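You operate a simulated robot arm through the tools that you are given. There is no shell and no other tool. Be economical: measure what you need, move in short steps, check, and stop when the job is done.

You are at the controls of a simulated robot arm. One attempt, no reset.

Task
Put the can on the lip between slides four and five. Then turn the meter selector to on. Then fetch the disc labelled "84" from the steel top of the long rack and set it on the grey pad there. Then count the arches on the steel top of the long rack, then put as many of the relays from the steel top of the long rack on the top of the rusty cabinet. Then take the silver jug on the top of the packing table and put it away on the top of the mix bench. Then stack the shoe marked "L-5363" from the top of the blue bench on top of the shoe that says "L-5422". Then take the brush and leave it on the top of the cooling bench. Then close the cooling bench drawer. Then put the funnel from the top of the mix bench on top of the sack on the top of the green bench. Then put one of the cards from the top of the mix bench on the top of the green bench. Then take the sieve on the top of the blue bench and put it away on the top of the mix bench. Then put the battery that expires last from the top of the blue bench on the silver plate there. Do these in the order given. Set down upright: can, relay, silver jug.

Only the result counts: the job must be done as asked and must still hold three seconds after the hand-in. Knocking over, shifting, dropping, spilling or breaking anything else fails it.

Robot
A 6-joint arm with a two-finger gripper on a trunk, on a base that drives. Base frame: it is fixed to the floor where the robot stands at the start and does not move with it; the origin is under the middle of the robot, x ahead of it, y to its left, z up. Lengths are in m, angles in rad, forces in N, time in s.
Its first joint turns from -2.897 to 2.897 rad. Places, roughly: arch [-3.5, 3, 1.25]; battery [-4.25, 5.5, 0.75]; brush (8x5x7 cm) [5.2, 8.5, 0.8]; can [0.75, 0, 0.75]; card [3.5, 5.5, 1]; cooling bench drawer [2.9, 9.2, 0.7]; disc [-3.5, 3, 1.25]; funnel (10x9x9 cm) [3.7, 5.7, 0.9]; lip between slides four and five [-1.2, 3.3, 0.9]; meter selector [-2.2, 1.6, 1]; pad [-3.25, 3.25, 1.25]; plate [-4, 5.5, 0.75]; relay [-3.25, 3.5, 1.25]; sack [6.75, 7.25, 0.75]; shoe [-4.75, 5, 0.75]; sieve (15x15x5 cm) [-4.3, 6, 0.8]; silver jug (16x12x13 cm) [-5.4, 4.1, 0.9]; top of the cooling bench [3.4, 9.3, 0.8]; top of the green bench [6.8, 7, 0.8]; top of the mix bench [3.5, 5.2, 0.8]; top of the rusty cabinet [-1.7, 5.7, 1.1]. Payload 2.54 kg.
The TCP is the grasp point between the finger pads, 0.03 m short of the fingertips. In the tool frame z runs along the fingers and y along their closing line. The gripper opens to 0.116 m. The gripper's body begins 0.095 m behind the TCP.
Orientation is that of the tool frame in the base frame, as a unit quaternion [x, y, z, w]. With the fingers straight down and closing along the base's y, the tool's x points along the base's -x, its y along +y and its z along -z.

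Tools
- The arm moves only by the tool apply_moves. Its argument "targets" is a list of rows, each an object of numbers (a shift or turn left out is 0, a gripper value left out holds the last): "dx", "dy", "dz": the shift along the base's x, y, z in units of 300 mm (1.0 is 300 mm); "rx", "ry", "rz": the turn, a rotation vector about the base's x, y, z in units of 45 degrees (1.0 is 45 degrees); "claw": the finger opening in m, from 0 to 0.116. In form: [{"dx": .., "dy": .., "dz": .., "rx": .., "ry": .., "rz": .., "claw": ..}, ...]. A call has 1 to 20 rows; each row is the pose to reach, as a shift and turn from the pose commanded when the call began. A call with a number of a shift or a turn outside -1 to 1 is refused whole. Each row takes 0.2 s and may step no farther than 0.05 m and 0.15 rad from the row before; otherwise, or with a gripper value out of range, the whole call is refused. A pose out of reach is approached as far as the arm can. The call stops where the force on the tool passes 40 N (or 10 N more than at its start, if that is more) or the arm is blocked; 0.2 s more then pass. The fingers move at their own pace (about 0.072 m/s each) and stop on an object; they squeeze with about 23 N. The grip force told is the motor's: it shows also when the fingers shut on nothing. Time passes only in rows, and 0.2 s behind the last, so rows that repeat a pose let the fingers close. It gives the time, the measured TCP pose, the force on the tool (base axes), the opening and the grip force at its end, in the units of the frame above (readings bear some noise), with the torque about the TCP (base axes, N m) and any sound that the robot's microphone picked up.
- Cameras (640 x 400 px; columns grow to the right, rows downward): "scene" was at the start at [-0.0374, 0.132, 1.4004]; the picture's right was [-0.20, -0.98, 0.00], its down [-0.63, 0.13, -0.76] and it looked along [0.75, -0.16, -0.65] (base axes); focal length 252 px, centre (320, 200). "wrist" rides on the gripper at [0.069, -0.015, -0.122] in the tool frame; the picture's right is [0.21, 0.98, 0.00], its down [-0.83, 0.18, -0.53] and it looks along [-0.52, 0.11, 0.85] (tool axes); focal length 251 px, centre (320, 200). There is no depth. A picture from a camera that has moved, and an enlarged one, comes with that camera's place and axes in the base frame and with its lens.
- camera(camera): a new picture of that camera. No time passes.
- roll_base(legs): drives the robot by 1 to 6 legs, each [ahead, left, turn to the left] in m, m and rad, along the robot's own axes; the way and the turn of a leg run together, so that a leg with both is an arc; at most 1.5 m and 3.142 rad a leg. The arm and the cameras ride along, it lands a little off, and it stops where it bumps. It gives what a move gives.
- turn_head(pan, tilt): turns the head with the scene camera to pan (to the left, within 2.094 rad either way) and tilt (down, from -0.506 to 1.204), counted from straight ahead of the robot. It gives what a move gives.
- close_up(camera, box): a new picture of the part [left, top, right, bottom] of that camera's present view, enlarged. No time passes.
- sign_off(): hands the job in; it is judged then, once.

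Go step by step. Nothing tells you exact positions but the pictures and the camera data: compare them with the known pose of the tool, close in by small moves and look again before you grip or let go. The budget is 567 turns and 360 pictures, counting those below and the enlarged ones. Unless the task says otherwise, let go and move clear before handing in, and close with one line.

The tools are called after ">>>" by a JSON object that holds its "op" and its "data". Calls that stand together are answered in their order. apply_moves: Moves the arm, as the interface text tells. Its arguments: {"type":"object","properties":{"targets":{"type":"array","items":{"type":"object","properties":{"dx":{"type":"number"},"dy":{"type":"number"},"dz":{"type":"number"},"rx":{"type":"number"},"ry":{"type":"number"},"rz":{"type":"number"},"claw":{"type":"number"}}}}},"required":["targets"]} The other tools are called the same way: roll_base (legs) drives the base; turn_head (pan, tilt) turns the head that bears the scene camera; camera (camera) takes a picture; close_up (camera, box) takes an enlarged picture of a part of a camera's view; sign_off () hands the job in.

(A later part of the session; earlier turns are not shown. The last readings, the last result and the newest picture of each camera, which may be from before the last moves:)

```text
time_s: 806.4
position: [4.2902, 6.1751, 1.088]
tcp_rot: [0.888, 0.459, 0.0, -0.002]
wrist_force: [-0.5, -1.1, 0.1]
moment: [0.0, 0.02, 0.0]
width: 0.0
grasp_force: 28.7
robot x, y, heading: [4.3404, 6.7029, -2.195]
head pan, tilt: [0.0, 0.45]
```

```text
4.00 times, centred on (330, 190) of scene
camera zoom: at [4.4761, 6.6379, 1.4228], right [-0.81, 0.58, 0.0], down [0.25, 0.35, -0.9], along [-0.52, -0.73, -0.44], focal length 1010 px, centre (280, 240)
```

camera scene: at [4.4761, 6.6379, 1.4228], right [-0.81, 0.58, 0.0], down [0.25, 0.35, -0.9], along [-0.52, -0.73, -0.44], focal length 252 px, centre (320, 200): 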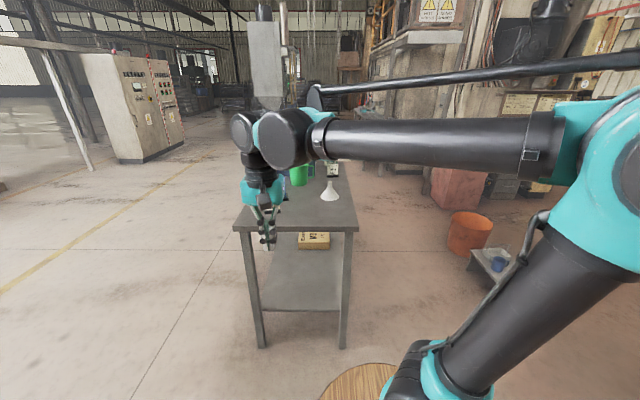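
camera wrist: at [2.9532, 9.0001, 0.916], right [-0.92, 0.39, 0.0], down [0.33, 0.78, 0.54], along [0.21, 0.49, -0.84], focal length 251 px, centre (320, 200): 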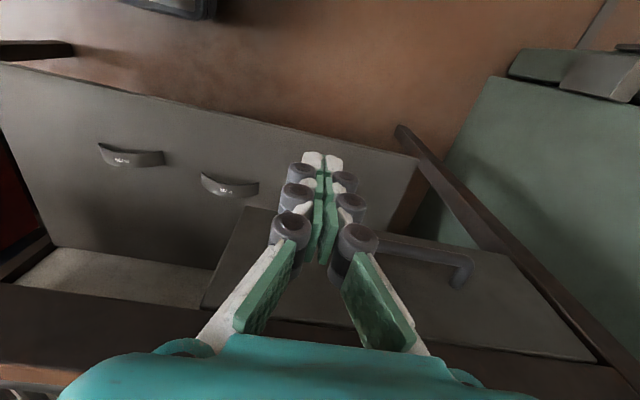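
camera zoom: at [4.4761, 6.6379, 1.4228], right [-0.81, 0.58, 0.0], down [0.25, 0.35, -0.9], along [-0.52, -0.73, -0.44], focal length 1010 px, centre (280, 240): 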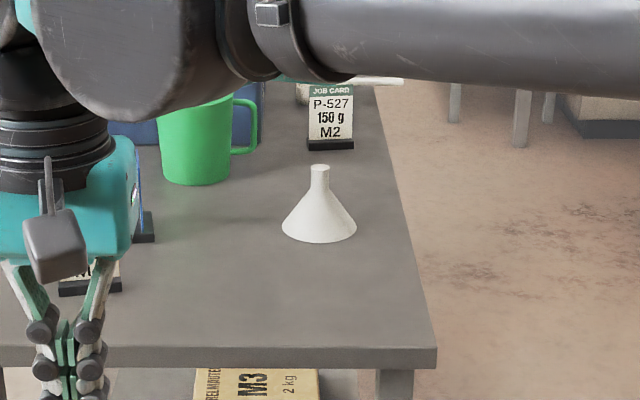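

>>> {"op": "roll_base", "data": {"legs": [[0.32, 0, 0]]}}

>>> {"op": "apply_moves", "data": {"targets": [{"dx": -0.14, "dy": 0.02, "claw": 0.06}, {"dx": -0.28, "dy": 0.04}, {"dx": -0.42, "dy": 0.06}, {"dx": -0.56, "dy": 0.08}, {"dx": -0.7, "dy": 0.1}, {"dx": -0.82, "dy": 0.1}]}}

>>> {"op": "camera", "data": {"camera": "wrist"}}

>>> {"op": "camera", "data": {"camera": "scene"}}

```text
time_s: 808.5
position: [4.1044, 5.9144, 1.088]
tcp_rot: [0.888, 0.46, 0.0, -0.002]
wrist_force: [-1.0, 0.3, 0.1]
moment: [0.02, 0.02, 0.0]
width: 0.0
grasp_force: 28.0
robot x, y, heading: [4.151, 6.4441, -2.191]
head pan, tilt: [0.0, 0.45]
```

```text
time_s: 810.0
position: [3.857, 5.9449, 1.0904]
tcp_rot: [0.888, 0.46, 0.0, -0.001]
wrist_force: [0.0, 0.5, 0.1]
moment: [-0.03, 0.0, 0.02]
width: 0.06
grasp_force: 0.1
robot x, y, heading: [4.1552, 6.4449, -2.191]
head pan, tilt: [0.0, 0.45]
```

```text
110 pictures are left
camera wrist: at [3.8838, 6.0091, 1.2114], right [0.92, -0.39, 0.0], down [-0.33, -0.78, 0.53], along [-0.21, -0.49, -0.85], focal length 251 px, centre (320, 200)
```

wrist: 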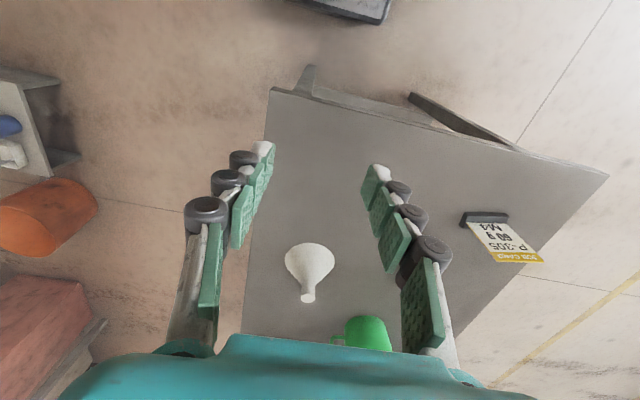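

```text
109 pictures are left
camera scene: at [4.2897, 6.3771, 1.4227], right [-0.81, 0.58, 0.0], down [0.25, 0.35, -0.9], along [-0.52, -0.73, -0.44], focal length 252 px, centre (320, 200)
```

scene: 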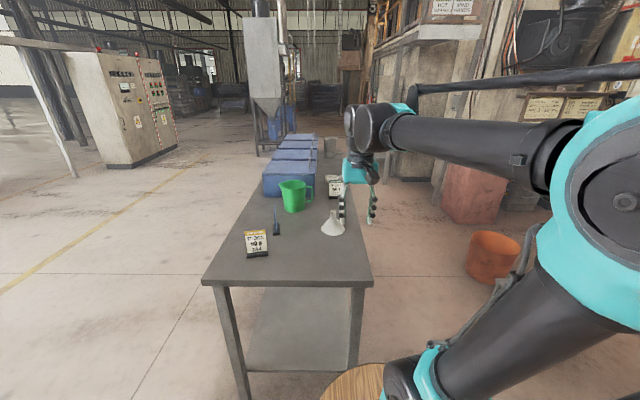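

>>> {"op": "apply_moves", "data": {"targets": [{"dx": -0.07, "dy": -0.14, "dz": -0.01}, {"dx": -0.14, "dy": -0.28, "dz": -0.02}, {"dx": -0.21, "dy": -0.42, "dz": -0.04}, {"dx": -0.28, "dy": -0.56, "dz": -0.06}, {"dx": -0.35, "dy": -0.7, "dz": -0.08}, {"dx": -0.43, "dy": -0.84, "dz": -0.1}, {"dx": -0.497, "dy": -0.973, "dz": -0.13}, {"dx": -0.497, "dy": -0.973, "dz": -0.2}, {"dx": -0.497, "dy": -0.973, "dz": -0.2}]}}

>>> {"op": "camera", "data": {"camera": "wrist"}}

```text
time_s: 812.0
position: [3.7059, 5.6531, 1.027]
tcp_rot: [0.888, 0.46, 0.0, -0.001]
wrist_force: [1.0, -0.6, 0.1]
moment: [-0.02, 0.02, 0.03]
width: 0.06
grasp_force: 0.1
robot x, y, heading: [4.1516, 6.4412, -2.19]
head pan, tilt: [0.0, 0.45]
```

```text
108 pictures are left
camera wrist: at [3.7325, 5.7169, 1.1493], right [0.92, -0.39, 0.0], down [-0.33, -0.78, 0.53], along [-0.21, -0.49, -0.85], focal length 251 px, centre (320, 200)
```

wrist: 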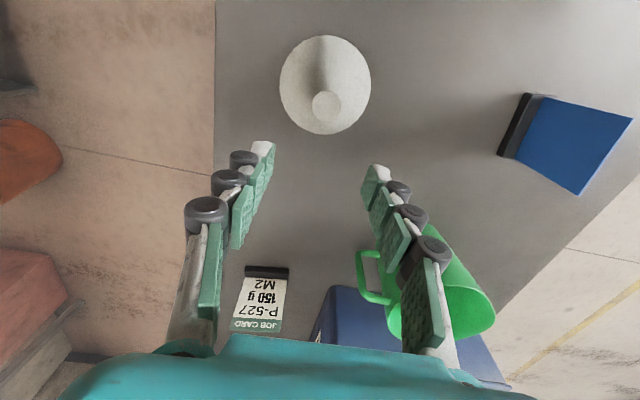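

>>> {"op": "apply_moves", "data": {"targets": [{"dx": 0.043, "dy": 0.057, "claw": 0.05}, {"dx": 0.043, "dy": 0.057, "dz": -0.13}, {"dx": 0.043, "dy": 0.057, "dz": -0.26}, {"dx": 0.043, "dy": 0.057, "dz": -0.26}]}}

>>> {"op": "camera", "data": {"camera": "wrist"}}

```text
time_s: 813.0
position: [3.719, 5.6694, 0.9498]
tcp_rot: [0.888, 0.461, 0.001, -0.002]
wrist_force: [0.3, -0.2, -0.1]
moment: [-0.01, 0.0, -0.02]
width: 0.05
grasp_force: 0.0
robot x, y, heading: [4.1527, 6.4446, -2.193]
head pan, tilt: [0.0, 0.45]
```

```text
107 pictures are left
camera wrist: at [3.7455, 5.7345, 1.0723], right [0.92, -0.39, 0.0], down [-0.33, -0.78, 0.53], along [-0.21, -0.49, -0.85], focal length 251 px, centre (320, 200)
```

wrist: 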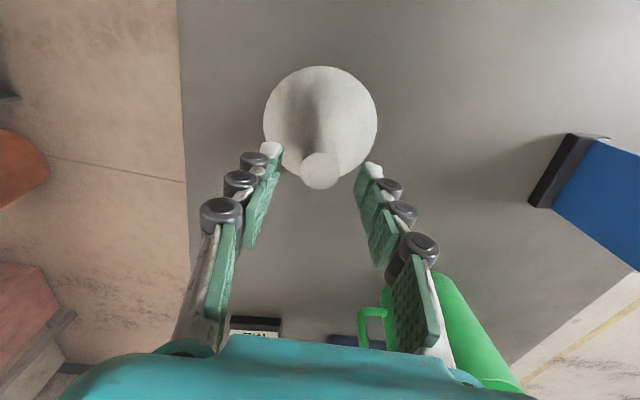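

>>> {"op": "apply_moves", "data": {"targets": [{"dz": -0.06}, {"dz": -0.093}, {"dz": -0.093}, {"claw": 0.03, "dz": -0.093}, {"claw": 0.0, "dz": -0.093}, {"claw": 0.0, "dz": -0.093}, {"claw": 0.0, "dz": -0.093}]}}

>>> {"op": "apply_moves", "data": {"targets": [{"dz": 0.05}, {"dz": 0.15}, {"dz": 0.28}, {"dz": 0.42}, {"dz": 0.55}]}}

>>> {"op": "camera", "data": {"camera": "wrist"}}

>>> {"op": "close_up", "data": {"camera": "scene", "box": [250, 110, 430, 260]}}

```text
time_s: 814.5
position: [3.7197, 5.6702, 0.9221]
tcp_rot: [0.888, 0.46, 0.0, -0.001]
wrist_force: [-0.3, -2.1, 8.8]
moment: [-0.02, 0.03, -0.06]
width: 0.0349
grasp_force: 22.9
robot x, y, heading: [4.1497, 6.4449, -2.192]
head pan, tilt: [0.0, 0.45]
```

```text
time_s: 815.8
position: [3.7221, 5.6681, 1.0874]
tcp_rot: [0.888, 0.46, 0.001, -0.001]
wrist_force: [-0.4, -0.1, -0.6]
moment: [0.03, 0.0, 0.0]
width: 0.0215
grasp_force: 23.2
robot x, y, heading: [4.1505, 6.4437, -2.192]
head pan, tilt: [0.0, 0.45]
```

```text
106 pictures are left
camera wrist: at [3.7481, 5.7331, 1.2098], right [0.92, -0.39, 0.0], down [-0.33, -0.78, 0.53], along [-0.21, -0.49, -0.85], focal length 251 px, centre (320, 200)
```

wrist: 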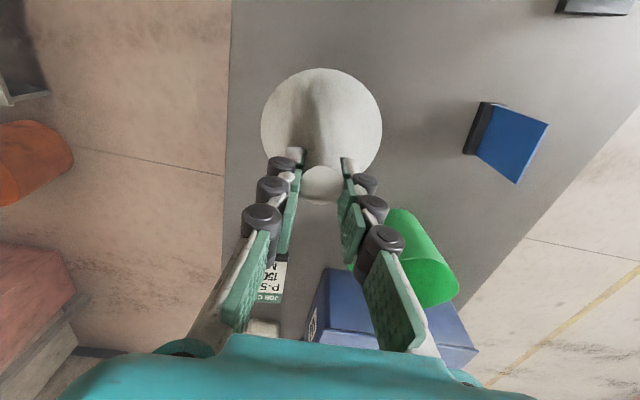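

```text
2.67 times, centred on (340, 185) of scene
camera zoom: at [4.2894, 6.3769, 1.4227], right [-0.81, 0.58, 0.0], down [0.25, 0.35, -0.9], along [-0.52, -0.73, -0.44], focal length 673 px, centre (267, 240)
```

zoom: 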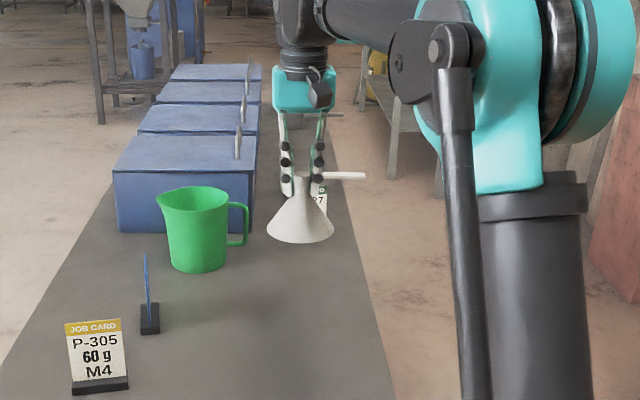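

>>> {"op": "apply_moves", "data": {"targets": [{"dx": 0.01, "dy": 0.13, "dz": 0.04}, {"dx": 0.02, "dy": 0.26, "dz": 0.08}, {"dx": 0.03, "dy": 0.39, "dz": 0.12}, {"dx": 0.04, "dy": 0.52, "dz": 0.16}, {"dx": 0.05, "dy": 0.65, "dz": 0.2}, {"dx": 0.06, "dy": 0.78, "dz": 0.24}, {"dx": 0.07, "dy": 0.893, "dz": 0.28}]}}

>>> {"op": "roll_base", "data": {"legs": [[-0.4, 0, 0], [0, 0, 2.2], [1.3, -0.3, 0]]}}

>>> {"op": "turn_head", "data": {"pan": 0.6, "tilt": 0.4}}

>>> {"op": "camera", "data": {"camera": "scene"}}

```text
time_s: 817.4
position: [3.7389, 5.9365, 1.1718]
tcp_rot: [0.888, 0.46, 0.0, -0.001]
wrist_force: [-0.3, -1.1, -1.1]
moment: [0.04, -0.03, 0.02]
width: 0.0216
grasp_force: 22.7
robot x, y, heading: [4.15, 6.4446, -2.191]
head pan, tilt: [0.0, 0.45]
```

```text
time_s: 831.4
position: [6.3358, 6.4315, 1.1711]
tcp_rot: [-0.003, 1.0, 0.0, -0.001]
wrist_force: [0.2, 0.4, -0.9]
moment: [-0.03, 0.02, 0.02]
width: 0.0212
grasp_force: 22.7
robot x, y, heading: [5.6839, 6.4726, 0.006]
head pan, tilt: [0.0, 0.45]
```

```text
time_s: 832.4
position: [6.3361, 6.4317, 1.1717]
tcp_rot: [-0.003, 1.0, -0.001, -0.001]
wrist_force: [0.1, 0.7, -0.9]
moment: [-0.01, -0.04, -0.02]
width: 0.0213
grasp_force: 22.7
robot x, y, heading: [5.6848, 6.4753, 0.008]
head pan, tilt: [0.6, 0.4]
```

```text
104 pictures are left
camera scene: at [5.6424, 6.6742, 1.4274], right [0.56, -0.83, 0.0], down [-0.32, -0.22, -0.92], along [0.76, 0.52, -0.39], focal length 252 px, centre (320, 200)
```

scene: 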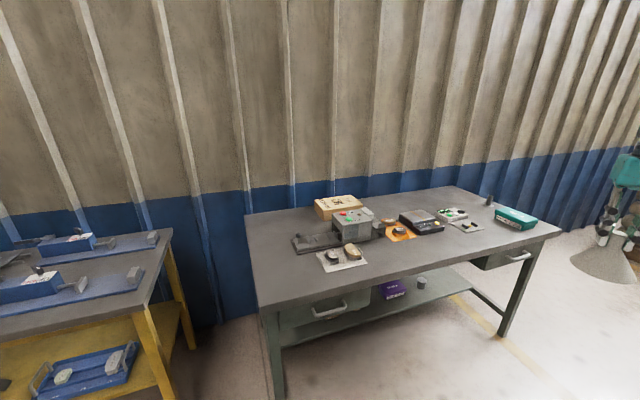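

>>> {"op": "close_up", "data": {"camera": "scene", "box": [240, 170, 560, 320]}}

>>> {"op": "close_up", "data": {"camera": "scene", "box": [280, 180, 400, 280]}}

```text
2.00 times, centred on (400, 245) of scene
camera zoom: at [5.6424, 6.6742, 1.4274], right [0.56, -0.83, 0.0], down [-0.32, -0.22, -0.92], along [0.76, 0.52, -0.39], focal length 505 px, centre (160, 110)
```

zoom: 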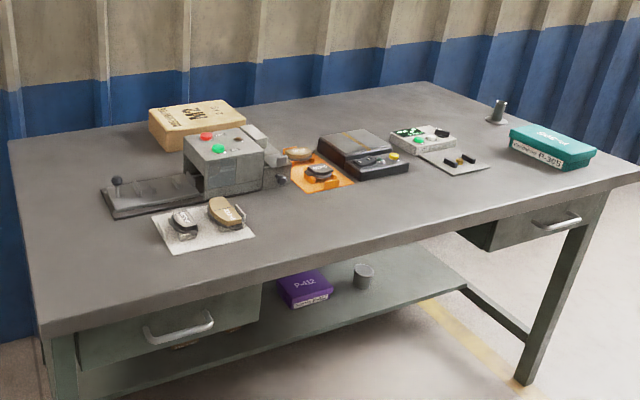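

```text
4.00 times, centred on (340, 230) of scene
camera zoom: at [5.6424, 6.6742, 1.4274], right [0.56, -0.83, 0.0], down [-0.32, -0.22, -0.92], along [0.76, 0.52, -0.39], focal length 1010 px, centre (240, 80)
```

zoom: 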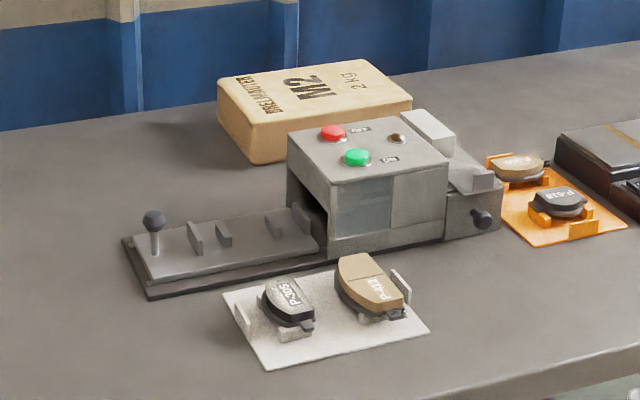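

>>> {"op": "roll_base", "data": {"legs": [[0.43, -0.05, 0], [0, 0, 0.95]]}}

>>> {"op": "turn_head", "data": {"pan": 0.1, "tilt": 0.5}}

>>> {"op": "camera", "data": {"camera": "scene"}}

>>> {"op": "camera", "data": {"camera": "wrist"}}

```text
time_s: 837.4
position: [6.5248, 6.9284, 1.1721]
tcp_rot: [-0.461, 0.887, -0.002, -0.001]
wrist_force: [-1.0, -0.1, 0.0]
moment: [0.0, 0.0, 0.0]
width: 0.0211
grasp_force: 23.1
robot x, y, heading: [6.1114, 6.4245, 0.953]
head pan, tilt: [0.6, 0.4]
```

```text
time_s: 838.4
position: [6.5243, 6.9288, 1.1707]
tcp_rot: [-0.461, 0.887, -0.001, 0.0]
wrist_force: [0.9, -0.3, 0.1]
moment: [-0.03, 0.02, -0.01]
width: 0.0211
grasp_force: 22.7
robot x, y, heading: [6.1133, 6.4268, 0.95]
head pan, tilt: [0.099, 0.499]
```

```text
101 pictures are left
camera scene: at [5.9673, 6.4904, 1.4183], right [0.87, -0.5, 0.0], down [-0.24, -0.42, -0.88], along [0.44, 0.76, -0.48], focal length 252 px, centre (320, 200)
```

scene: 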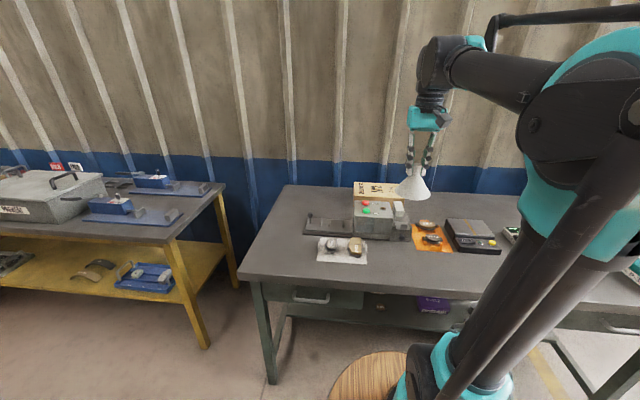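

```text
100 pictures are left
camera wrist: at [6.4959, 6.8631, 1.2938], right [-0.92, 0.39, 0.0], down [0.33, 0.78, 0.53], along [0.21, 0.49, -0.85], focal length 251 px, centre (320, 200)
```

wrist: 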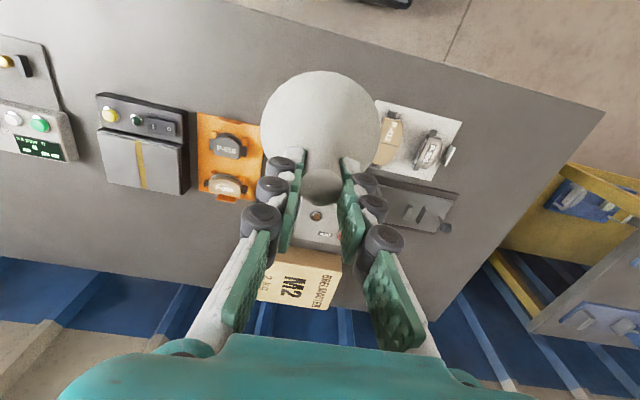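

>>> {"op": "roll_base", "data": {"legs": [[0.07, 0, 0]]}}

>>> {"op": "apply_moves", "data": {"targets": [{"dx": 0.06, "dy": 0.11, "dz": -0.04}, {"dx": 0.12, "dy": 0.22, "dz": -0.08}, {"dx": 0.18, "dy": 0.33, "dz": -0.12}, {"dx": 0.24, "dy": 0.44, "dz": -0.16}, {"dx": 0.3, "dy": 0.55, "dz": -0.2}, {"dx": 0.36, "dy": 0.66, "dz": -0.22}, {"dx": 0.42, "dy": 0.78, "dz": -0.24}, {"dx": 0.48, "dy": 0.89, "dz": -0.26}]}}

>>> {"op": "camera", "data": {"camera": "wrist"}}

>>> {"op": "close_up", "data": {"camera": "scene", "box": [300, 110, 460, 250]}}

```text
time_s: 839.4
position: [6.5646, 6.9864, 1.171]
tcp_rot: [-0.462, 0.887, -0.002, -0.001]
wrist_force: [0.6, 0.5, -0.4]
moment: [-0.01, -0.01, 0.01]
width: 0.0212
grasp_force: 23.1
robot x, y, heading: [6.1531, 6.4794, 0.952]
head pan, tilt: [0.099, 0.499]
```

```text
time_s: 841.2
position: [6.708, 7.2515, 1.0926]
tcp_rot: [-0.461, 0.887, -0.001, -0.001]
wrist_force: [-1.1, -0.1, -0.2]
moment: [0.08, -0.06, 0.01]
width: 0.0214
grasp_force: 22.9
robot x, y, heading: [6.1533, 6.4779, 0.958]
head pan, tilt: [0.099, 0.499]
```

```text
99 pictures are left
camera wrist: at [6.6794, 7.1872, 1.2146], right [-0.92, 0.39, 0.0], down [0.32, 0.78, 0.53], along [0.21, 0.49, -0.85], focal length 251 px, centre (320, 200)
```

wrist: 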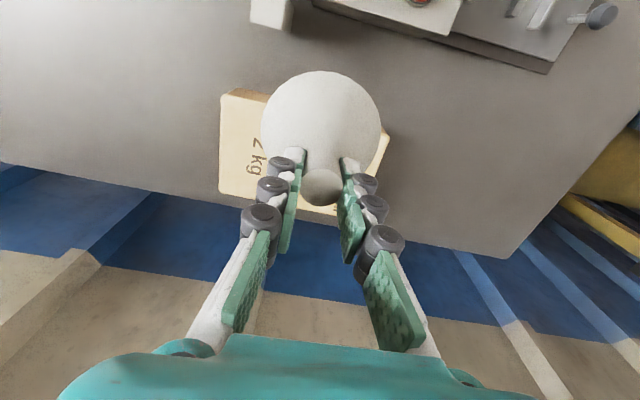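

```text
2.86 times, centred on (380, 180) of scene
camera zoom: at [6.0081, 6.5475, 1.4183], right [0.87, -0.5, 0.0], down [-0.24, -0.42, -0.88], along [0.44, 0.76, -0.48], focal length 721 px, centre (149, 257)
```

zoom: 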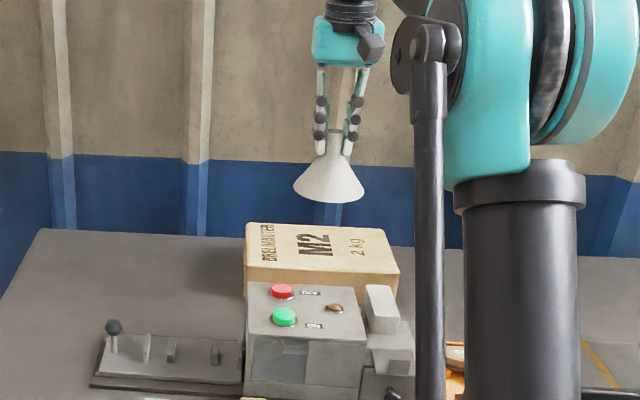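

>>> {"op": "apply_moves", "data": {"targets": [{"dx": 0.06, "dy": 0.07}, {"dx": 0.113, "dy": 0.133, "dz": -0.06}, {"dx": 0.113, "dy": 0.133, "dz": -0.16}, {"dx": 0.113, "dy": 0.133, "dz": -0.24}, {"dx": 0.113, "dy": 0.133, "dz": -0.24}]}}

>>> {"op": "close_up", "data": {"camera": "scene", "box": [320, 140, 440, 230]}}

>>> {"op": "camera", "data": {"camera": "wrist"}}

```text
time_s: 842.4
position: [6.7416, 7.2915, 1.0224]
tcp_rot: [-0.462, 0.887, -0.001, -0.001]
wrist_force: [-0.1, -0.1, -0.3]
moment: [-0.01, 0.02, 0.0]
width: 0.0211
grasp_force: 22.9
robot x, y, heading: [6.1573, 6.4833, 0.956]
head pan, tilt: [0.099, 0.499]
```

```text
4.44 times, centred on (380, 185) of scene
camera zoom: at [6.0083, 6.548, 1.4183], right [0.87, -0.5, 0.0], down [-0.24, -0.42, -0.88], along [0.44, 0.76, -0.48], focal length 1122 px, centre (53, 267)
```

zoom: 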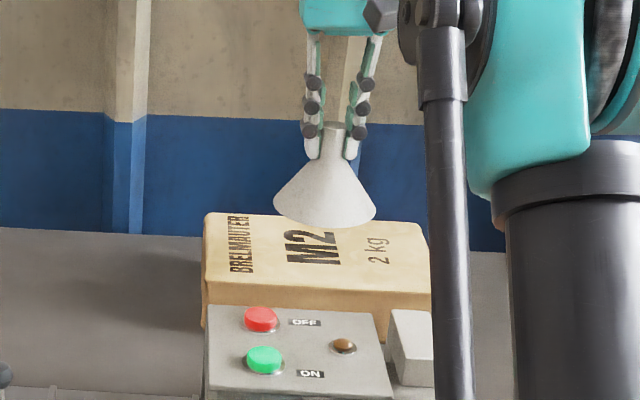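

```text
96 pictures are left
camera wrist: at [6.7137, 7.2262, 1.1436], right [-0.92, 0.39, 0.0], down [0.32, 0.78, 0.53], along [0.21, 0.49, -0.85], focal length 251 px, centre (320, 200)
```

wrist: 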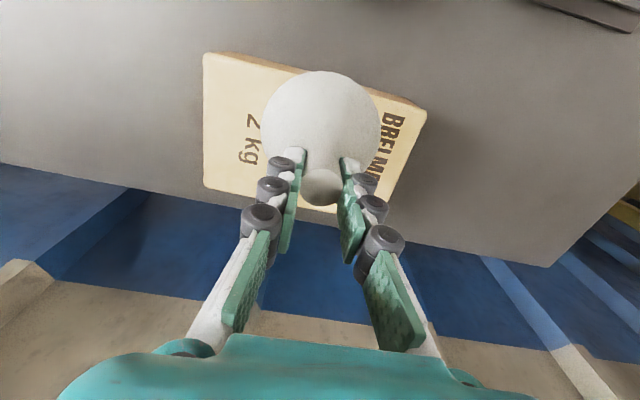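

>>> {"op": "apply_moves", "data": {"targets": [{"dz": -0.02}, {"dz": -0.04}, {"dz": -0.06}, {"dz": -0.06}]}}

>>> {"op": "apply_moves", "data": {"targets": [{"dz": -0.01}, {"dz": -0.02}, {"dz": -0.02}]}}

```text
time_s: 843.4
position: [6.743, 7.2937, 1.0035]
tcp_rot: [-0.462, 0.887, -0.001, 0.0]
wrist_force: [-0.9, -0.1, -0.7]
moment: [0.0, -0.04, 0.01]
width: 0.021
grasp_force: 23.3
robot x, y, heading: [6.1559, 6.4792, 0.952]
head pan, tilt: [0.099, 0.499]
```

```text
time_s: 844.2
position: [6.7424, 7.2933, 0.997]
tcp_rot: [-0.461, 0.887, -0.001, -0.001]
wrist_force: [0.2, 0.3, -0.4]
moment: [0.01, 0.03, -0.01]
width: 0.0213
grasp_force: 22.9
robot x, y, heading: [6.1544, 6.4813, 0.952]
head pan, tilt: [0.099, 0.499]
```

>>> {"op": "apply_moves", "data": {"targets": [{"dz": -0.01}, {"dz": -0.02}, {"dz": -0.03}, {"dz": -0.03}]}}

>>> {"op": "close_up", "data": {"camera": "scene", "box": [330, 150, 420, 220]}}

```text
time_s: 845.2
position: [6.7426, 7.2922, 0.9888]
tcp_rot: [-0.461, 0.887, -0.001, -0.001]
wrist_force: [0.2, -0.4, -0.9]
moment: [0.0, 0.02, -0.02]
width: 0.0213
grasp_force: 23.4
robot x, y, heading: [6.1575, 6.4801, 0.951]
head pan, tilt: [0.099, 0.499]
```

```text
5.71 times, centred on (375, 185) of scene
camera zoom: at [6.0083, 6.548, 1.4183], right [0.87, -0.5, 0.0], down [-0.24, -0.42, -0.88], along [0.44, 0.76, -0.48], focal length 1442 px, centre (6, 286)
```

zoom: 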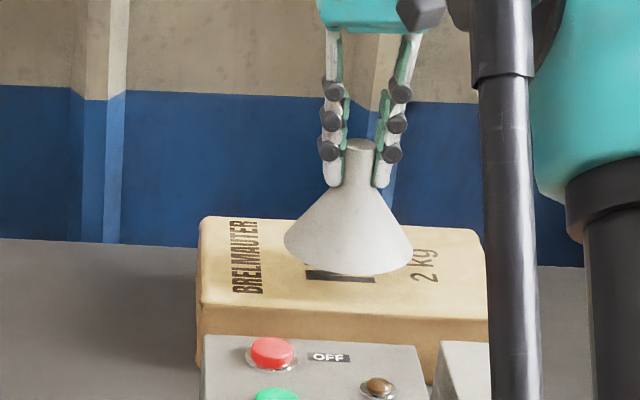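

>>> {"op": "apply_moves", "data": {"targets": [{"dz": -0.01}, {"dz": -0.02}, {"dz": -0.03}, {"dz": -0.03}]}}

>>> {"op": "apply_moves", "data": {"targets": [{"dz": -0.01}, {"dz": -0.02}, {"dz": -0.03}, {"dz": -0.03}]}}

```text
time_s: 846.2
position: [6.7423, 7.2929, 0.9792]
tcp_rot: [-0.462, 0.887, -0.002, -0.001]
wrist_force: [0.8, 0.8, -0.2]
moment: [0.02, -0.02, 0.01]
width: 0.0212
grasp_force: 23.2
robot x, y, heading: [6.1518, 6.482, 0.957]
head pan, tilt: [0.099, 0.499]
```

```text
time_s: 847.2
position: [6.742, 7.2922, 0.9713]
tcp_rot: [-0.462, 0.887, -0.001, -0.001]
wrist_force: [0.1, 0.4, -0.6]
moment: [-0.03, 0.0, 0.0]
width: 0.0211
grasp_force: 22.9
robot x, y, heading: [6.1542, 6.4775, 0.95]
head pan, tilt: [0.099, 0.499]
```

>>> {"op": "apply_moves", "data": {"targets": [{"dz": -0.01}, {"dz": -0.02}, {"dz": -0.03}, {"dz": -0.03}]}}

>>> {"op": "apply_moves", "data": {"targets": [{"dz": -0.01}, {"dz": -0.02}, {"dz": -0.03}, {"dz": -0.03}]}}

>>> {"op": "close_up", "data": {"camera": "scene", "box": [330, 150, 420, 220]}}

```text
time_s: 848.2
position: [6.7435, 7.2925, 0.9608]
tcp_rot: [-0.462, 0.887, -0.001, 0.0]
wrist_force: [0.4, 1.1, 0.4]
moment: [0.0, 0.0, 0.02]
width: 0.0213
grasp_force: 23.2
robot x, y, heading: [6.1568, 6.4799, 0.953]
head pan, tilt: [0.099, 0.499]
```

```text
time_s: 849.2
position: [6.7438, 7.293, 0.9549]
tcp_rot: [-0.462, 0.887, -0.001, 0.001]
wrist_force: [7.0, 6.1, 27.1]
moment: [0.09, -0.01, 0.05]
width: 0.0214
grasp_force: 22.7
robot x, y, heading: [6.1556, 6.4818, 0.951]
head pan, tilt: [0.099, 0.499]
```

```text
5.71 times, centred on (375, 185) of scene
camera zoom: at [6.008, 6.5473, 1.4183], right [0.87, -0.5, 0.0], down [-0.24, -0.42, -0.88], along [0.44, 0.76, -0.48], focal length 1442 px, centre (6, 286)
```

zoom: 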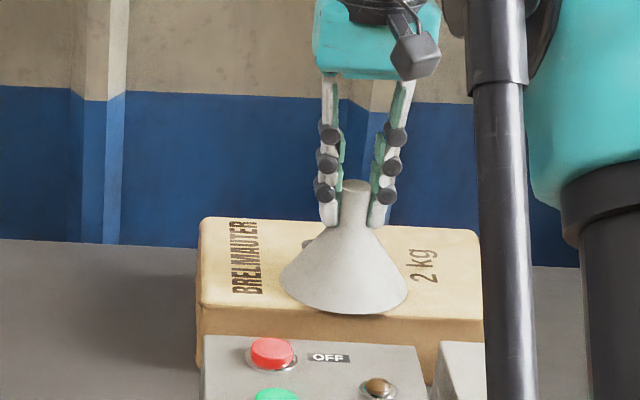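

>>> {"op": "apply_moves", "data": {"targets": [{"dz": 0.03}, {"dz": 0.06}, {"dz": 0.06, "dx": 0.04, "dy": 0.03}, {"dz": 0.06, "dx": 0.073, "dy": 0.053}, {"dz": 0.06, "dx": 0.073, "dy": 0.053}, {"dz": 0.03, "dx": 0.073, "dy": 0.053}, {"dz": 0.015, "dx": 0.073, "dy": 0.053}, {"dz": 0.015, "dx": 0.073, "dy": 0.053}]}}

>>> {"op": "close_up", "data": {"camera": "scene", "box": [330, 150, 420, 220]}}

>>> {"op": "camera", "data": {"camera": "wrist"}}

```text
time_s: 851.0
position: [6.7637, 7.3093, 0.9579]
tcp_rot: [-0.462, 0.887, -0.001, -0.001]
wrist_force: [0.0, 0.1, -0.6]
moment: [-0.01, -0.02, -0.02]
width: 0.0211
grasp_force: 22.8
robot x, y, heading: [6.156, 6.4764, 0.959]
head pan, tilt: [0.099, 0.499]
```

```text
5.71 times, centred on (375, 185) of scene
camera zoom: at [6.0084, 6.548, 1.4183], right [0.87, -0.5, 0.0], down [-0.24, -0.42, -0.88], along [0.44, 0.76, -0.48], focal length 1442 px, centre (6, 286)
```

zoom: 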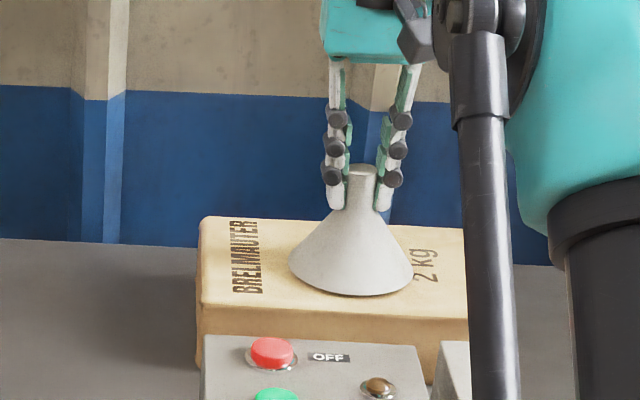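

```text
92 pictures are left
camera wrist: at [6.7357, 7.2441, 1.0788], right [-0.92, 0.39, 0.0], down [0.32, 0.78, 0.53], along [0.21, 0.49, -0.85], focal length 251 px, centre (320, 200)
```

wrist: 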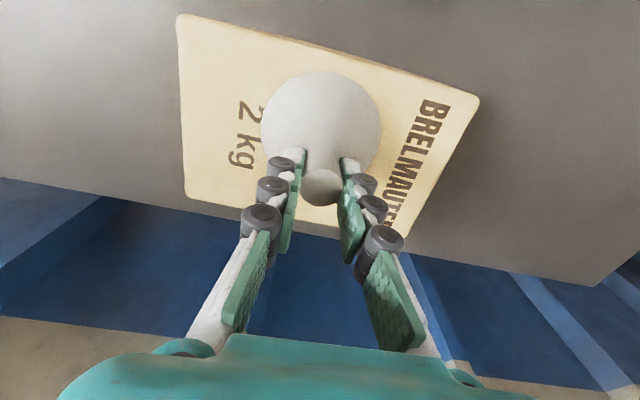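

>>> {"op": "apply_moves", "data": {"targets": [{"dz": -0.007}, {"dz": -0.012}, {"dz": -0.012}]}}

>>> {"op": "apply_moves", "data": {"targets": [{"claw": 0.03}, {"claw": 0.045}, {"claw": 0.055}, {"claw": 0.055}]}}

>>> {"op": "apply_moves", "data": {"targets": [{"dz": 0.06}, {"dz": 0.15}, {"dz": 0.28}, {"dz": 0.38, "dx": -0.05, "dy": -0.08}, {"dz": 0.4, "dx": -0.12, "dy": -0.2}, {"dz": 0.42, "dx": -0.19, "dy": -0.33}, {"dz": 0.45, "dx": -0.26, "dy": -0.46}, {"dz": 0.48, "dx": -0.33, "dy": -0.59}]}}

>>> {"op": "close_up", "data": {"camera": "scene", "box": [300, 130, 440, 230]}}

```text
time_s: 851.8
position: [6.7639, 7.3099, 0.9537]
tcp_rot: [-0.463, 0.887, 0.0, 0.0]
wrist_force: [4.2, 4.5, 16.0]
moment: [0.09, 0.02, -0.03]
width: 0.0211
grasp_force: 23.5
robot x, y, heading: [6.159, 6.4808, 0.949]
head pan, tilt: [0.099, 0.499]
```

```text
time_s: 852.8
position: [6.7645, 7.3097, 0.9548]
tcp_rot: [-0.462, 0.887, -0.002, 0.0]
wrist_force: [-0.2, 0.1, 0.0]
moment: [0.01, -0.02, 0.03]
width: 0.0553
grasp_force: 0.1
robot x, y, heading: [6.1572, 6.4869, 0.947]
head pan, tilt: [0.099, 0.499]
```

```text
time_s: 854.6
position: [6.6652, 7.1322, 1.0987]
tcp_rot: [-0.462, 0.887, -0.001, -0.001]
wrist_force: [0.7, 0.5, -0.9]
moment: [-0.06, 0.05, 0.01]
width: 0.0551
grasp_force: 0.1
robot x, y, heading: [6.1553, 6.4762, 0.954]
head pan, tilt: [0.099, 0.499]
```

```text
4.00 times, centred on (370, 180) of scene
camera zoom: at [6.0087, 6.5484, 1.4183], right [0.87, -0.5, 0.0], down [-0.24, -0.42, -0.88], along [0.44, 0.76, -0.48], focal length 1010 px, centre (120, 280)
```

zoom: 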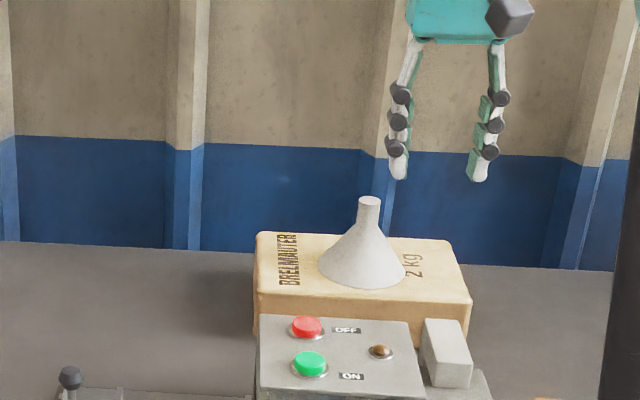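

>>> {"op": "apply_moves", "data": {"targets": [{"dx": -0.09, "dy": -0.12, "dz": 0.06}, {"dx": -0.18, "dy": -0.24, "dz": 0.12}, {"dx": -0.27, "dy": -0.36, "dz": 0.18}, {"dx": -0.357, "dy": -0.48, "dz": 0.24}]}}

>>> {"op": "roll_base", "data": {"legs": [[-0.2, 0, 0], [0, 0, -0.95], [-1.5, 0.4, 0], [-0.15, 0.05, 0], [0, 0, -2.19], [0.3, 0, 0]]}}

>>> {"op": "turn_head", "data": {"pan": 0.0, "tilt": 0.5}}

>>> {"op": "camera", "data": {"camera": "scene"}}

```text
time_s: 855.6
position: [6.5583, 6.9869, 1.1701]
tcp_rot: [-0.462, 0.887, 0.0, 0.0]
wrist_force: [0.8, 1.2, 0.1]
moment: [-0.05, 0.04, 0.0]
width: 0.055
grasp_force: 0.1
robot x, y, heading: [6.1547, 6.4834, 0.95]
head pan, tilt: [0.099, 0.499]
```

```text
refused: leg 3 is longer than a leg can be; nothing moved
```

```text
time_s: 856.3
position: [6.5582, 6.988, 1.17]
tcp_rot: [-0.461, 0.887, -0.001, -0.001]
wrist_force: [-0.3, -0.3, -0.4]
moment: [0.05, -0.03, -0.01]
width: 0.055
grasp_force: 0.0
robot x, y, heading: [6.1536, 6.4777, 0.952]
head pan, tilt: [0.0, 0.499]
```

```text
90 pictures are left
camera scene: at [6.0159, 6.543, 1.4183], right [0.82, -0.58, 0.0], down [-0.28, -0.39, -0.88], along [0.51, 0.72, -0.48], focal length 252 px, centre (320, 200)
```

scene: 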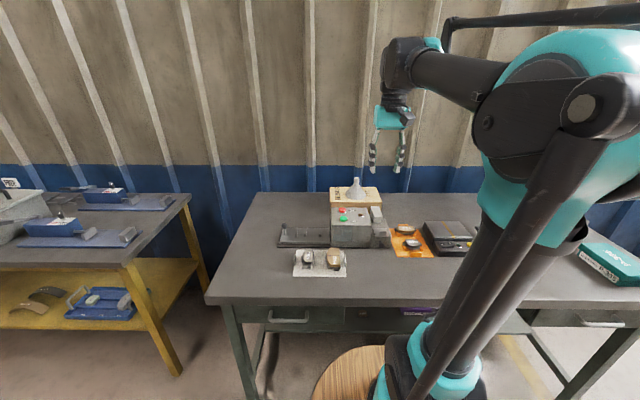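

>>> {"op": "roll_base", "data": {"legs": [[-0.2, 0, 0], [0, 0, -0.95], [-1.4, 0.3, 0], [-0.25, 0.12, 0], [0, 0, -2.19], [0.3, 0, 0]]}}

>>> {"op": "camera", "data": {"camera": "scene"}}

```text
time_s: 875.4
position: [3.8169, 5.9665, 1.1711]
tcp_rot: [0.885, 0.466, 0.0, -0.001]
wrist_force: [0.4, 0.3, 0.7]
moment: [-0.02, 0.03, -0.01]
width: 0.0548
grasp_force: 0.0
robot x, y, heading: [4.2111, 6.475, -2.183]
head pan, tilt: [0.0, 0.499]
```

```text
89 pictures are left
camera scene: at [4.3535, 6.4136, 1.4183], right [-0.82, 0.57, 0.0], down [0.27, 0.39, -0.88], along [-0.5, -0.72, -0.48], focal length 252 px, centre (320, 200)
```

scene: 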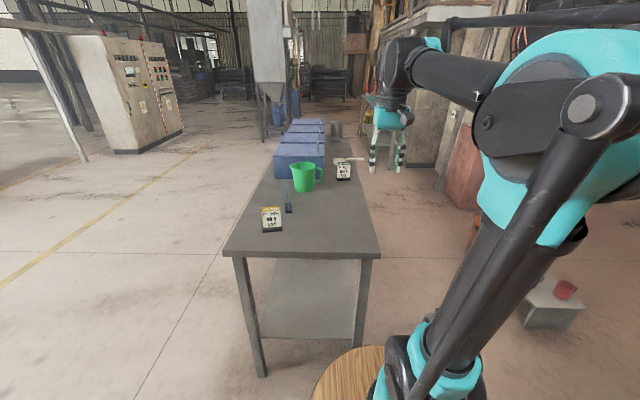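

>>> {"op": "close_up", "data": {"camera": "scene", "box": [240, 180, 320, 240]}}

>>> {"op": "camera", "data": {"camera": "wrist"}}

```text
6.67 times, centred on (280, 210) of scene
camera zoom: at [4.3535, 6.4136, 1.4183], right [-0.82, 0.57, 0.0], down [0.27, 0.39, -0.88], along [-0.5, -0.72, -0.48], focal length 1683 px, centre (587, 133)
```

zoom: 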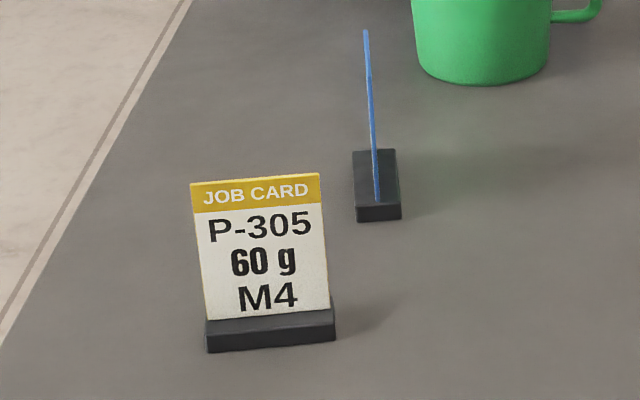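

```text
87 pictures are left
camera wrist: at [3.8427, 6.0309, 1.2928], right [0.93, -0.38, 0.0], down [-0.32, -0.79, 0.53], along [-0.2, -0.49, -0.85], focal length 251 px, centre (320, 200)
```

wrist: 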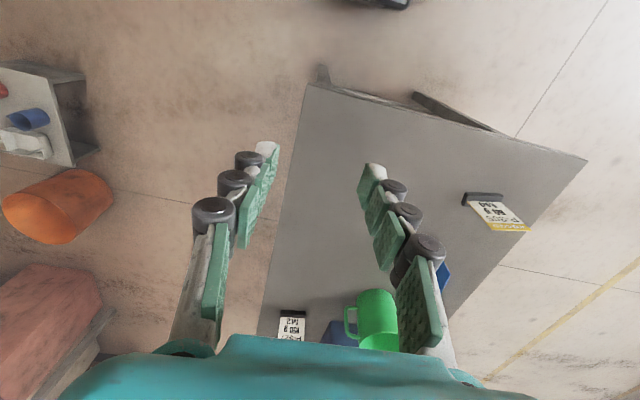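

>>> {"op": "apply_moves", "data": {"targets": [{"dx": 0.09, "dy": -0.1, "rz": -0.18}, {"dx": 0.18, "dy": -0.2, "rz": -0.36}, {"dx": 0.27, "dy": -0.3, "rz": -0.54}, {"dx": 0.36, "dy": -0.4, "rz": -0.72}, {"dx": 0.45, "dy": -0.5, "rz": -0.9}]}}

>>> {"op": "apply_moves", "data": {"targets": [{"dx": 0.06, "dy": -0.12, "rz": -0.18}, {"dx": 0.12, "dy": -0.24, "rz": -0.36}, {"dx": 0.18, "dy": -0.36, "rz": -0.54, "dz": -0.05}, {"dx": 0.23, "dy": -0.48, "rz": -0.72, "dz": -0.1}, {"dx": 0.283, "dy": -0.6, "rz": -0.9, "dz": -0.17}, {"dx": 0.283, "dy": -0.618, "rz": -0.9, "dz": -0.3}]}}

>>> {"op": "camera", "data": {"camera": "wrist"}}

>>> {"op": "close_up", "data": {"camera": "scene", "box": [230, 140, 350, 240]}}

```text
time_s: 876.6
position: [3.952, 5.8163, 1.168]
tcp_rot: [0.992, 0.13, 0.0, -0.001]
wrist_force: [-0.8, 1.0, 0.5]
moment: [-0.04, 0.0, 0.03]
width: 0.055
grasp_force: 0.0
robot x, y, heading: [4.2148, 6.476, -2.178]
head pan, tilt: [0.0, 0.499]
```

```text
time_s: 878.0
position: [4.0385, 5.6289, 1.0803]
tcp_rot: [0.975, -0.222, 0.001, -0.001]
wrist_force: [0.6, -0.4, 0.8]
moment: [-0.05, -0.02, 0.0]
width: 0.055
grasp_force: 0.0
robot x, y, heading: [4.2121, 6.472, -2.179]
head pan, tilt: [0.0, 0.499]
```

```text
86 pictures are left
camera wrist: at [4.105, 5.6133, 1.2017], right [-0.23, -0.97, 0.0], down [-0.82, 0.19, 0.53], along [-0.52, 0.12, -0.85], focal length 251 px, centre (320, 200)
```

wrist: 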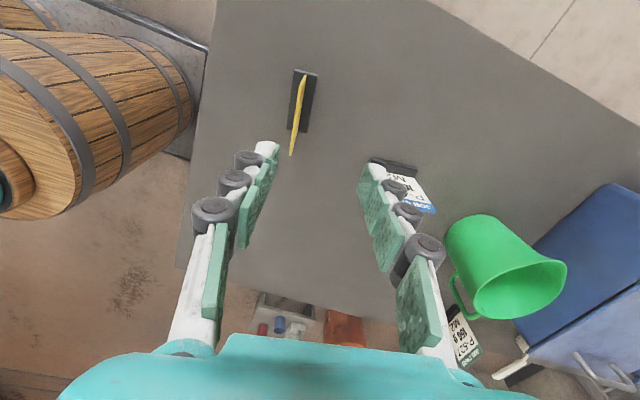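

```text
4.00 times, centred on (290, 190) of scene
camera zoom: at [4.3537, 6.4138, 1.4183], right [-0.82, 0.57, 0.0], down [0.27, 0.39, -0.88], along [-0.5, -0.72, -0.48], focal length 1010 px, centre (440, 240)
```

zoom: 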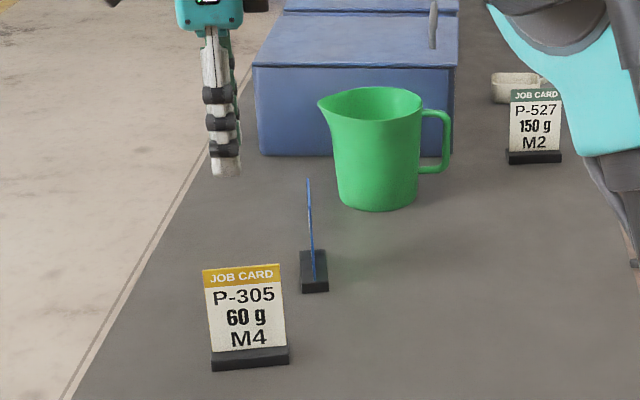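

>>> {"op": "apply_moves", "data": {"targets": [{"dx": 0.018, "dy": 0.068}, {"dx": 0.018, "dy": 0.068, "dz": -0.14}, {"dx": 0.018, "dy": 0.068, "dz": -0.28}, {"dx": 0.018, "dy": 0.068, "dz": -0.4}, {"dx": 0.018, "dy": 0.068, "dz": -0.4}]}}

>>> {"op": "camera", "data": {"camera": "wrist"}}

```text
time_s: 879.2
position: [4.0426, 5.6517, 0.9614]
tcp_rot: [0.975, -0.221, 0.001, -0.002]
wrist_force: [0.5, -0.5, -0.2]
moment: [0.01, -0.02, 0.02]
width: 0.055
grasp_force: 0.0
robot x, y, heading: [4.2154, 6.4724, -2.179]
head pan, tilt: [0.0, 0.499]
```

```text
84 pictures are left
camera wrist: at [4.1105, 5.635, 1.0827], right [-0.23, -0.97, 0.0], down [-0.82, 0.19, 0.53], along [-0.52, 0.12, -0.85], focal length 251 px, centre (320, 200)
```

wrist: 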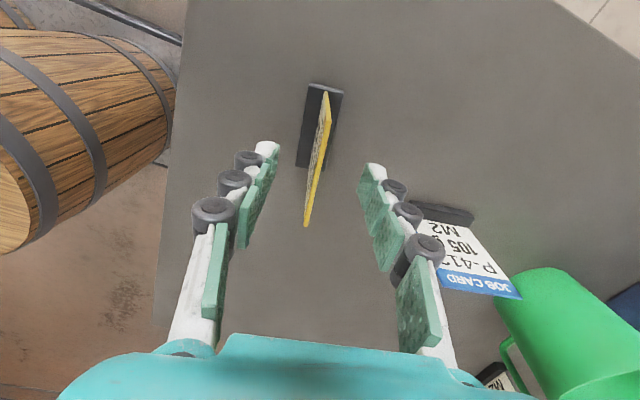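

>>> {"op": "apply_moves", "data": {"targets": [{"dz": -0.08}, {"dz": -0.165}, {"dz": -0.165}, {"dz": -0.165, "claw": 0.03}, {"dz": -0.165, "claw": 0.0}, {"dz": -0.165, "claw": 0.0}, {"dz": -0.165, "claw": 0.0}]}}

>>> {"op": "apply_moves", "data": {"targets": [{"dz": 0.05}, {"dz": 0.15}, {"dz": 0.28}, {"dz": 0.42}]}}

>>> {"op": "camera", "data": {"camera": "wrist"}}

>>> {"op": "close_up", "data": {"camera": "scene", "box": [230, 140, 350, 240]}}

```text
time_s: 880.8
position: [4.0424, 5.6518, 0.9102]
tcp_rot: [0.975, -0.221, 0.001, -0.001]
wrist_force: [-1.3, 0.2, 0.7]
moment: [0.02, -0.02, -0.01]
width: 0.0062
grasp_force: 23.0
robot x, y, heading: [4.214, 6.4791, -2.18]
head pan, tilt: [0.0, 0.499]
```

```text
time_s: 881.8
position: [4.0423, 5.6511, 1.0365]
tcp_rot: [0.975, -0.22, 0.002, -0.001]
wrist_force: [0.6, -0.3, -1.1]
moment: [0.01, 0.0, 0.01]
width: 0.0059
grasp_force: 23.1
robot x, y, heading: [4.2139, 6.4787, -2.181]
head pan, tilt: [0.0, 0.499]
```

```text
83 pictures are left
camera wrist: at [4.1086, 5.6341, 1.1586], right [-0.23, -0.97, 0.0], down [-0.82, 0.19, 0.53], along [-0.52, 0.12, -0.85], focal length 251 px, centre (320, 200)
```

wrist: 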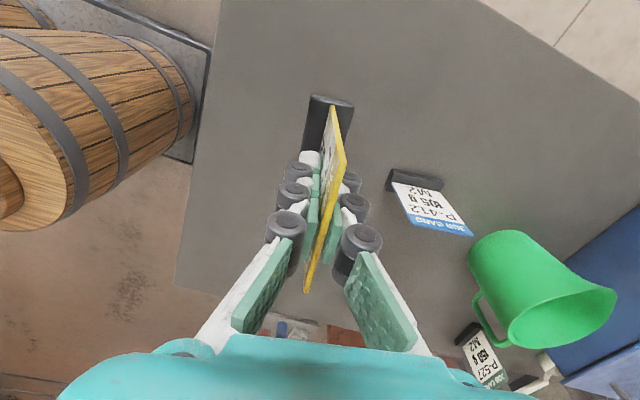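

```text
4.00 times, centred on (290, 190) of scene
camera zoom: at [4.3536, 6.4134, 1.4183], right [-0.82, 0.57, 0.0], down [0.27, 0.39, -0.88], along [-0.5, -0.72, -0.48], focal length 1010 px, centre (440, 240)
```

zoom: 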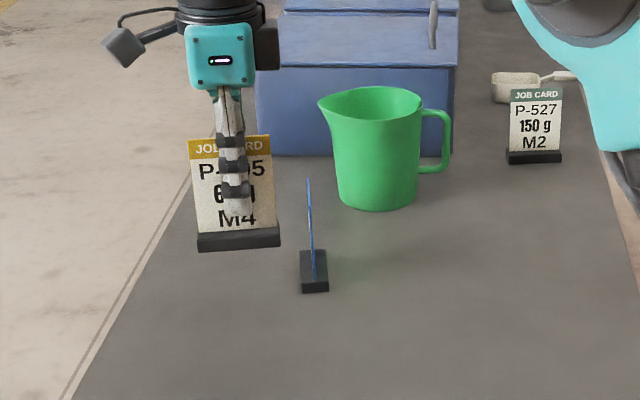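

>>> {"op": "apply_moves", "data": {"targets": [{"dx": -0.03, "dy": 0.1, "dz": 0.06, "rz": 0.1}, {"dx": -0.1, "dy": 0.22, "dz": 0.12, "rz": 0.2}, {"dx": -0.19, "dy": 0.33, "dz": 0.18, "rz": 0.32}, {"dx": -0.28, "dy": 0.44, "dz": 0.24, "rz": 0.45}, {"dx": -0.37, "dy": 0.55, "dz": 0.3, "rz": 0.58}, {"dx": -0.46, "dy": 0.66, "dz": 0.36, "rz": 0.7}, {"dx": -0.56, "dy": 0.76, "dz": 0.42, "rz": 0.82}, {"dx": -0.66, "dy": 0.87, "dz": 0.44, "rz": 0.9}, {"dx": -0.76, "dy": 0.98, "dz": 0.44, "rz": 0.9}]}}

>>> {"op": "apply_moves", "data": {"targets": [{"rz": 0.18}, {"rz": 0.36}, {"rz": 0.54}, {"rz": 0.72}, {"rz": 0.9}]}}

>>> {"op": "roll_base", "data": {"legs": [[-0.35, 0, 0], [0, 0, 2.19], [1.3, -0.35, 0], [0.2, 0, 0], [0, 0, 0.95]]}}

>>> {"op": "turn_head", "data": {"pan": 0.1, "tilt": 0.5}}

>>> {"op": "camera", "data": {"camera": "scene"}}

```text
time_s: 883.8
position: [3.814, 5.943, 1.1693]
tcp_rot: [0.991, 0.131, 0.001, -0.002]
wrist_force: [0.2, -0.4, -1.1]
moment: [0.02, 0.03, 0.03]
width: 0.0058
grasp_force: 23.1
robot x, y, heading: [4.2117, 6.4762, -2.186]
head pan, tilt: [0.0, 0.499]
```

```text
time_s: 885.0
position: [3.8135, 5.9446, 1.1695]
tcp_rot: [0.884, 0.467, 0.0, -0.003]
wrist_force: [0.6, -0.1, -1.1]
moment: [0.04, -0.01, -0.04]
width: 0.0058
grasp_force: 23.1
robot x, y, heading: [4.2125, 6.4763, -2.181]
head pan, tilt: [0.0, 0.499]
```

```text
time_s: 902.5
position: [6.3486, 6.989, 1.1699]
tcp_rot: [-0.467, 0.884, -0.001, 0.0]
wrist_force: [-0.2, 0.8, -1.2]
moment: [0.02, -0.03, -0.02]
width: 0.006
grasp_force: 23.1
robot x, y, heading: [5.9524, 6.4524, 0.969]
head pan, tilt: [0.0, 0.499]
```

```text
time_s: 903.2
position: [6.3493, 6.9888, 1.1698]
tcp_rot: [-0.468, 0.884, -0.002, 0.0]
wrist_force: [0.2, -0.6, 0.2]
moment: [-0.01, 0.01, 0.02]
width: 0.006
grasp_force: 23.3
robot x, y, heading: [5.9512, 6.4552, 0.964]
head pan, tilt: [0.099, 0.499]
```

```text
81 pictures are left
camera scene: at [5.8043, 6.5204, 1.4183], right [0.88, -0.48, 0.0], down [-0.23, -0.42, -0.88], along [0.42, 0.77, -0.48], focal length 252 px, centre (320, 200)
```

scene: 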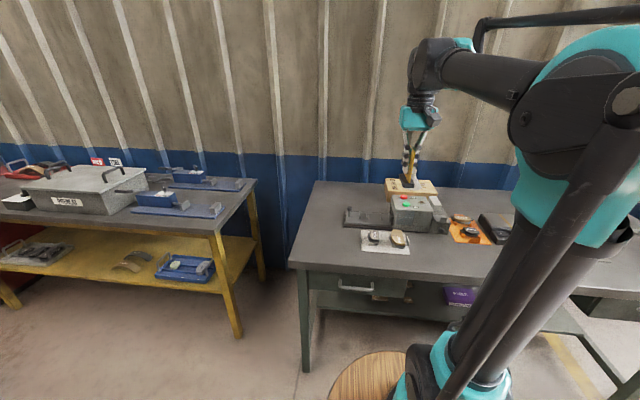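

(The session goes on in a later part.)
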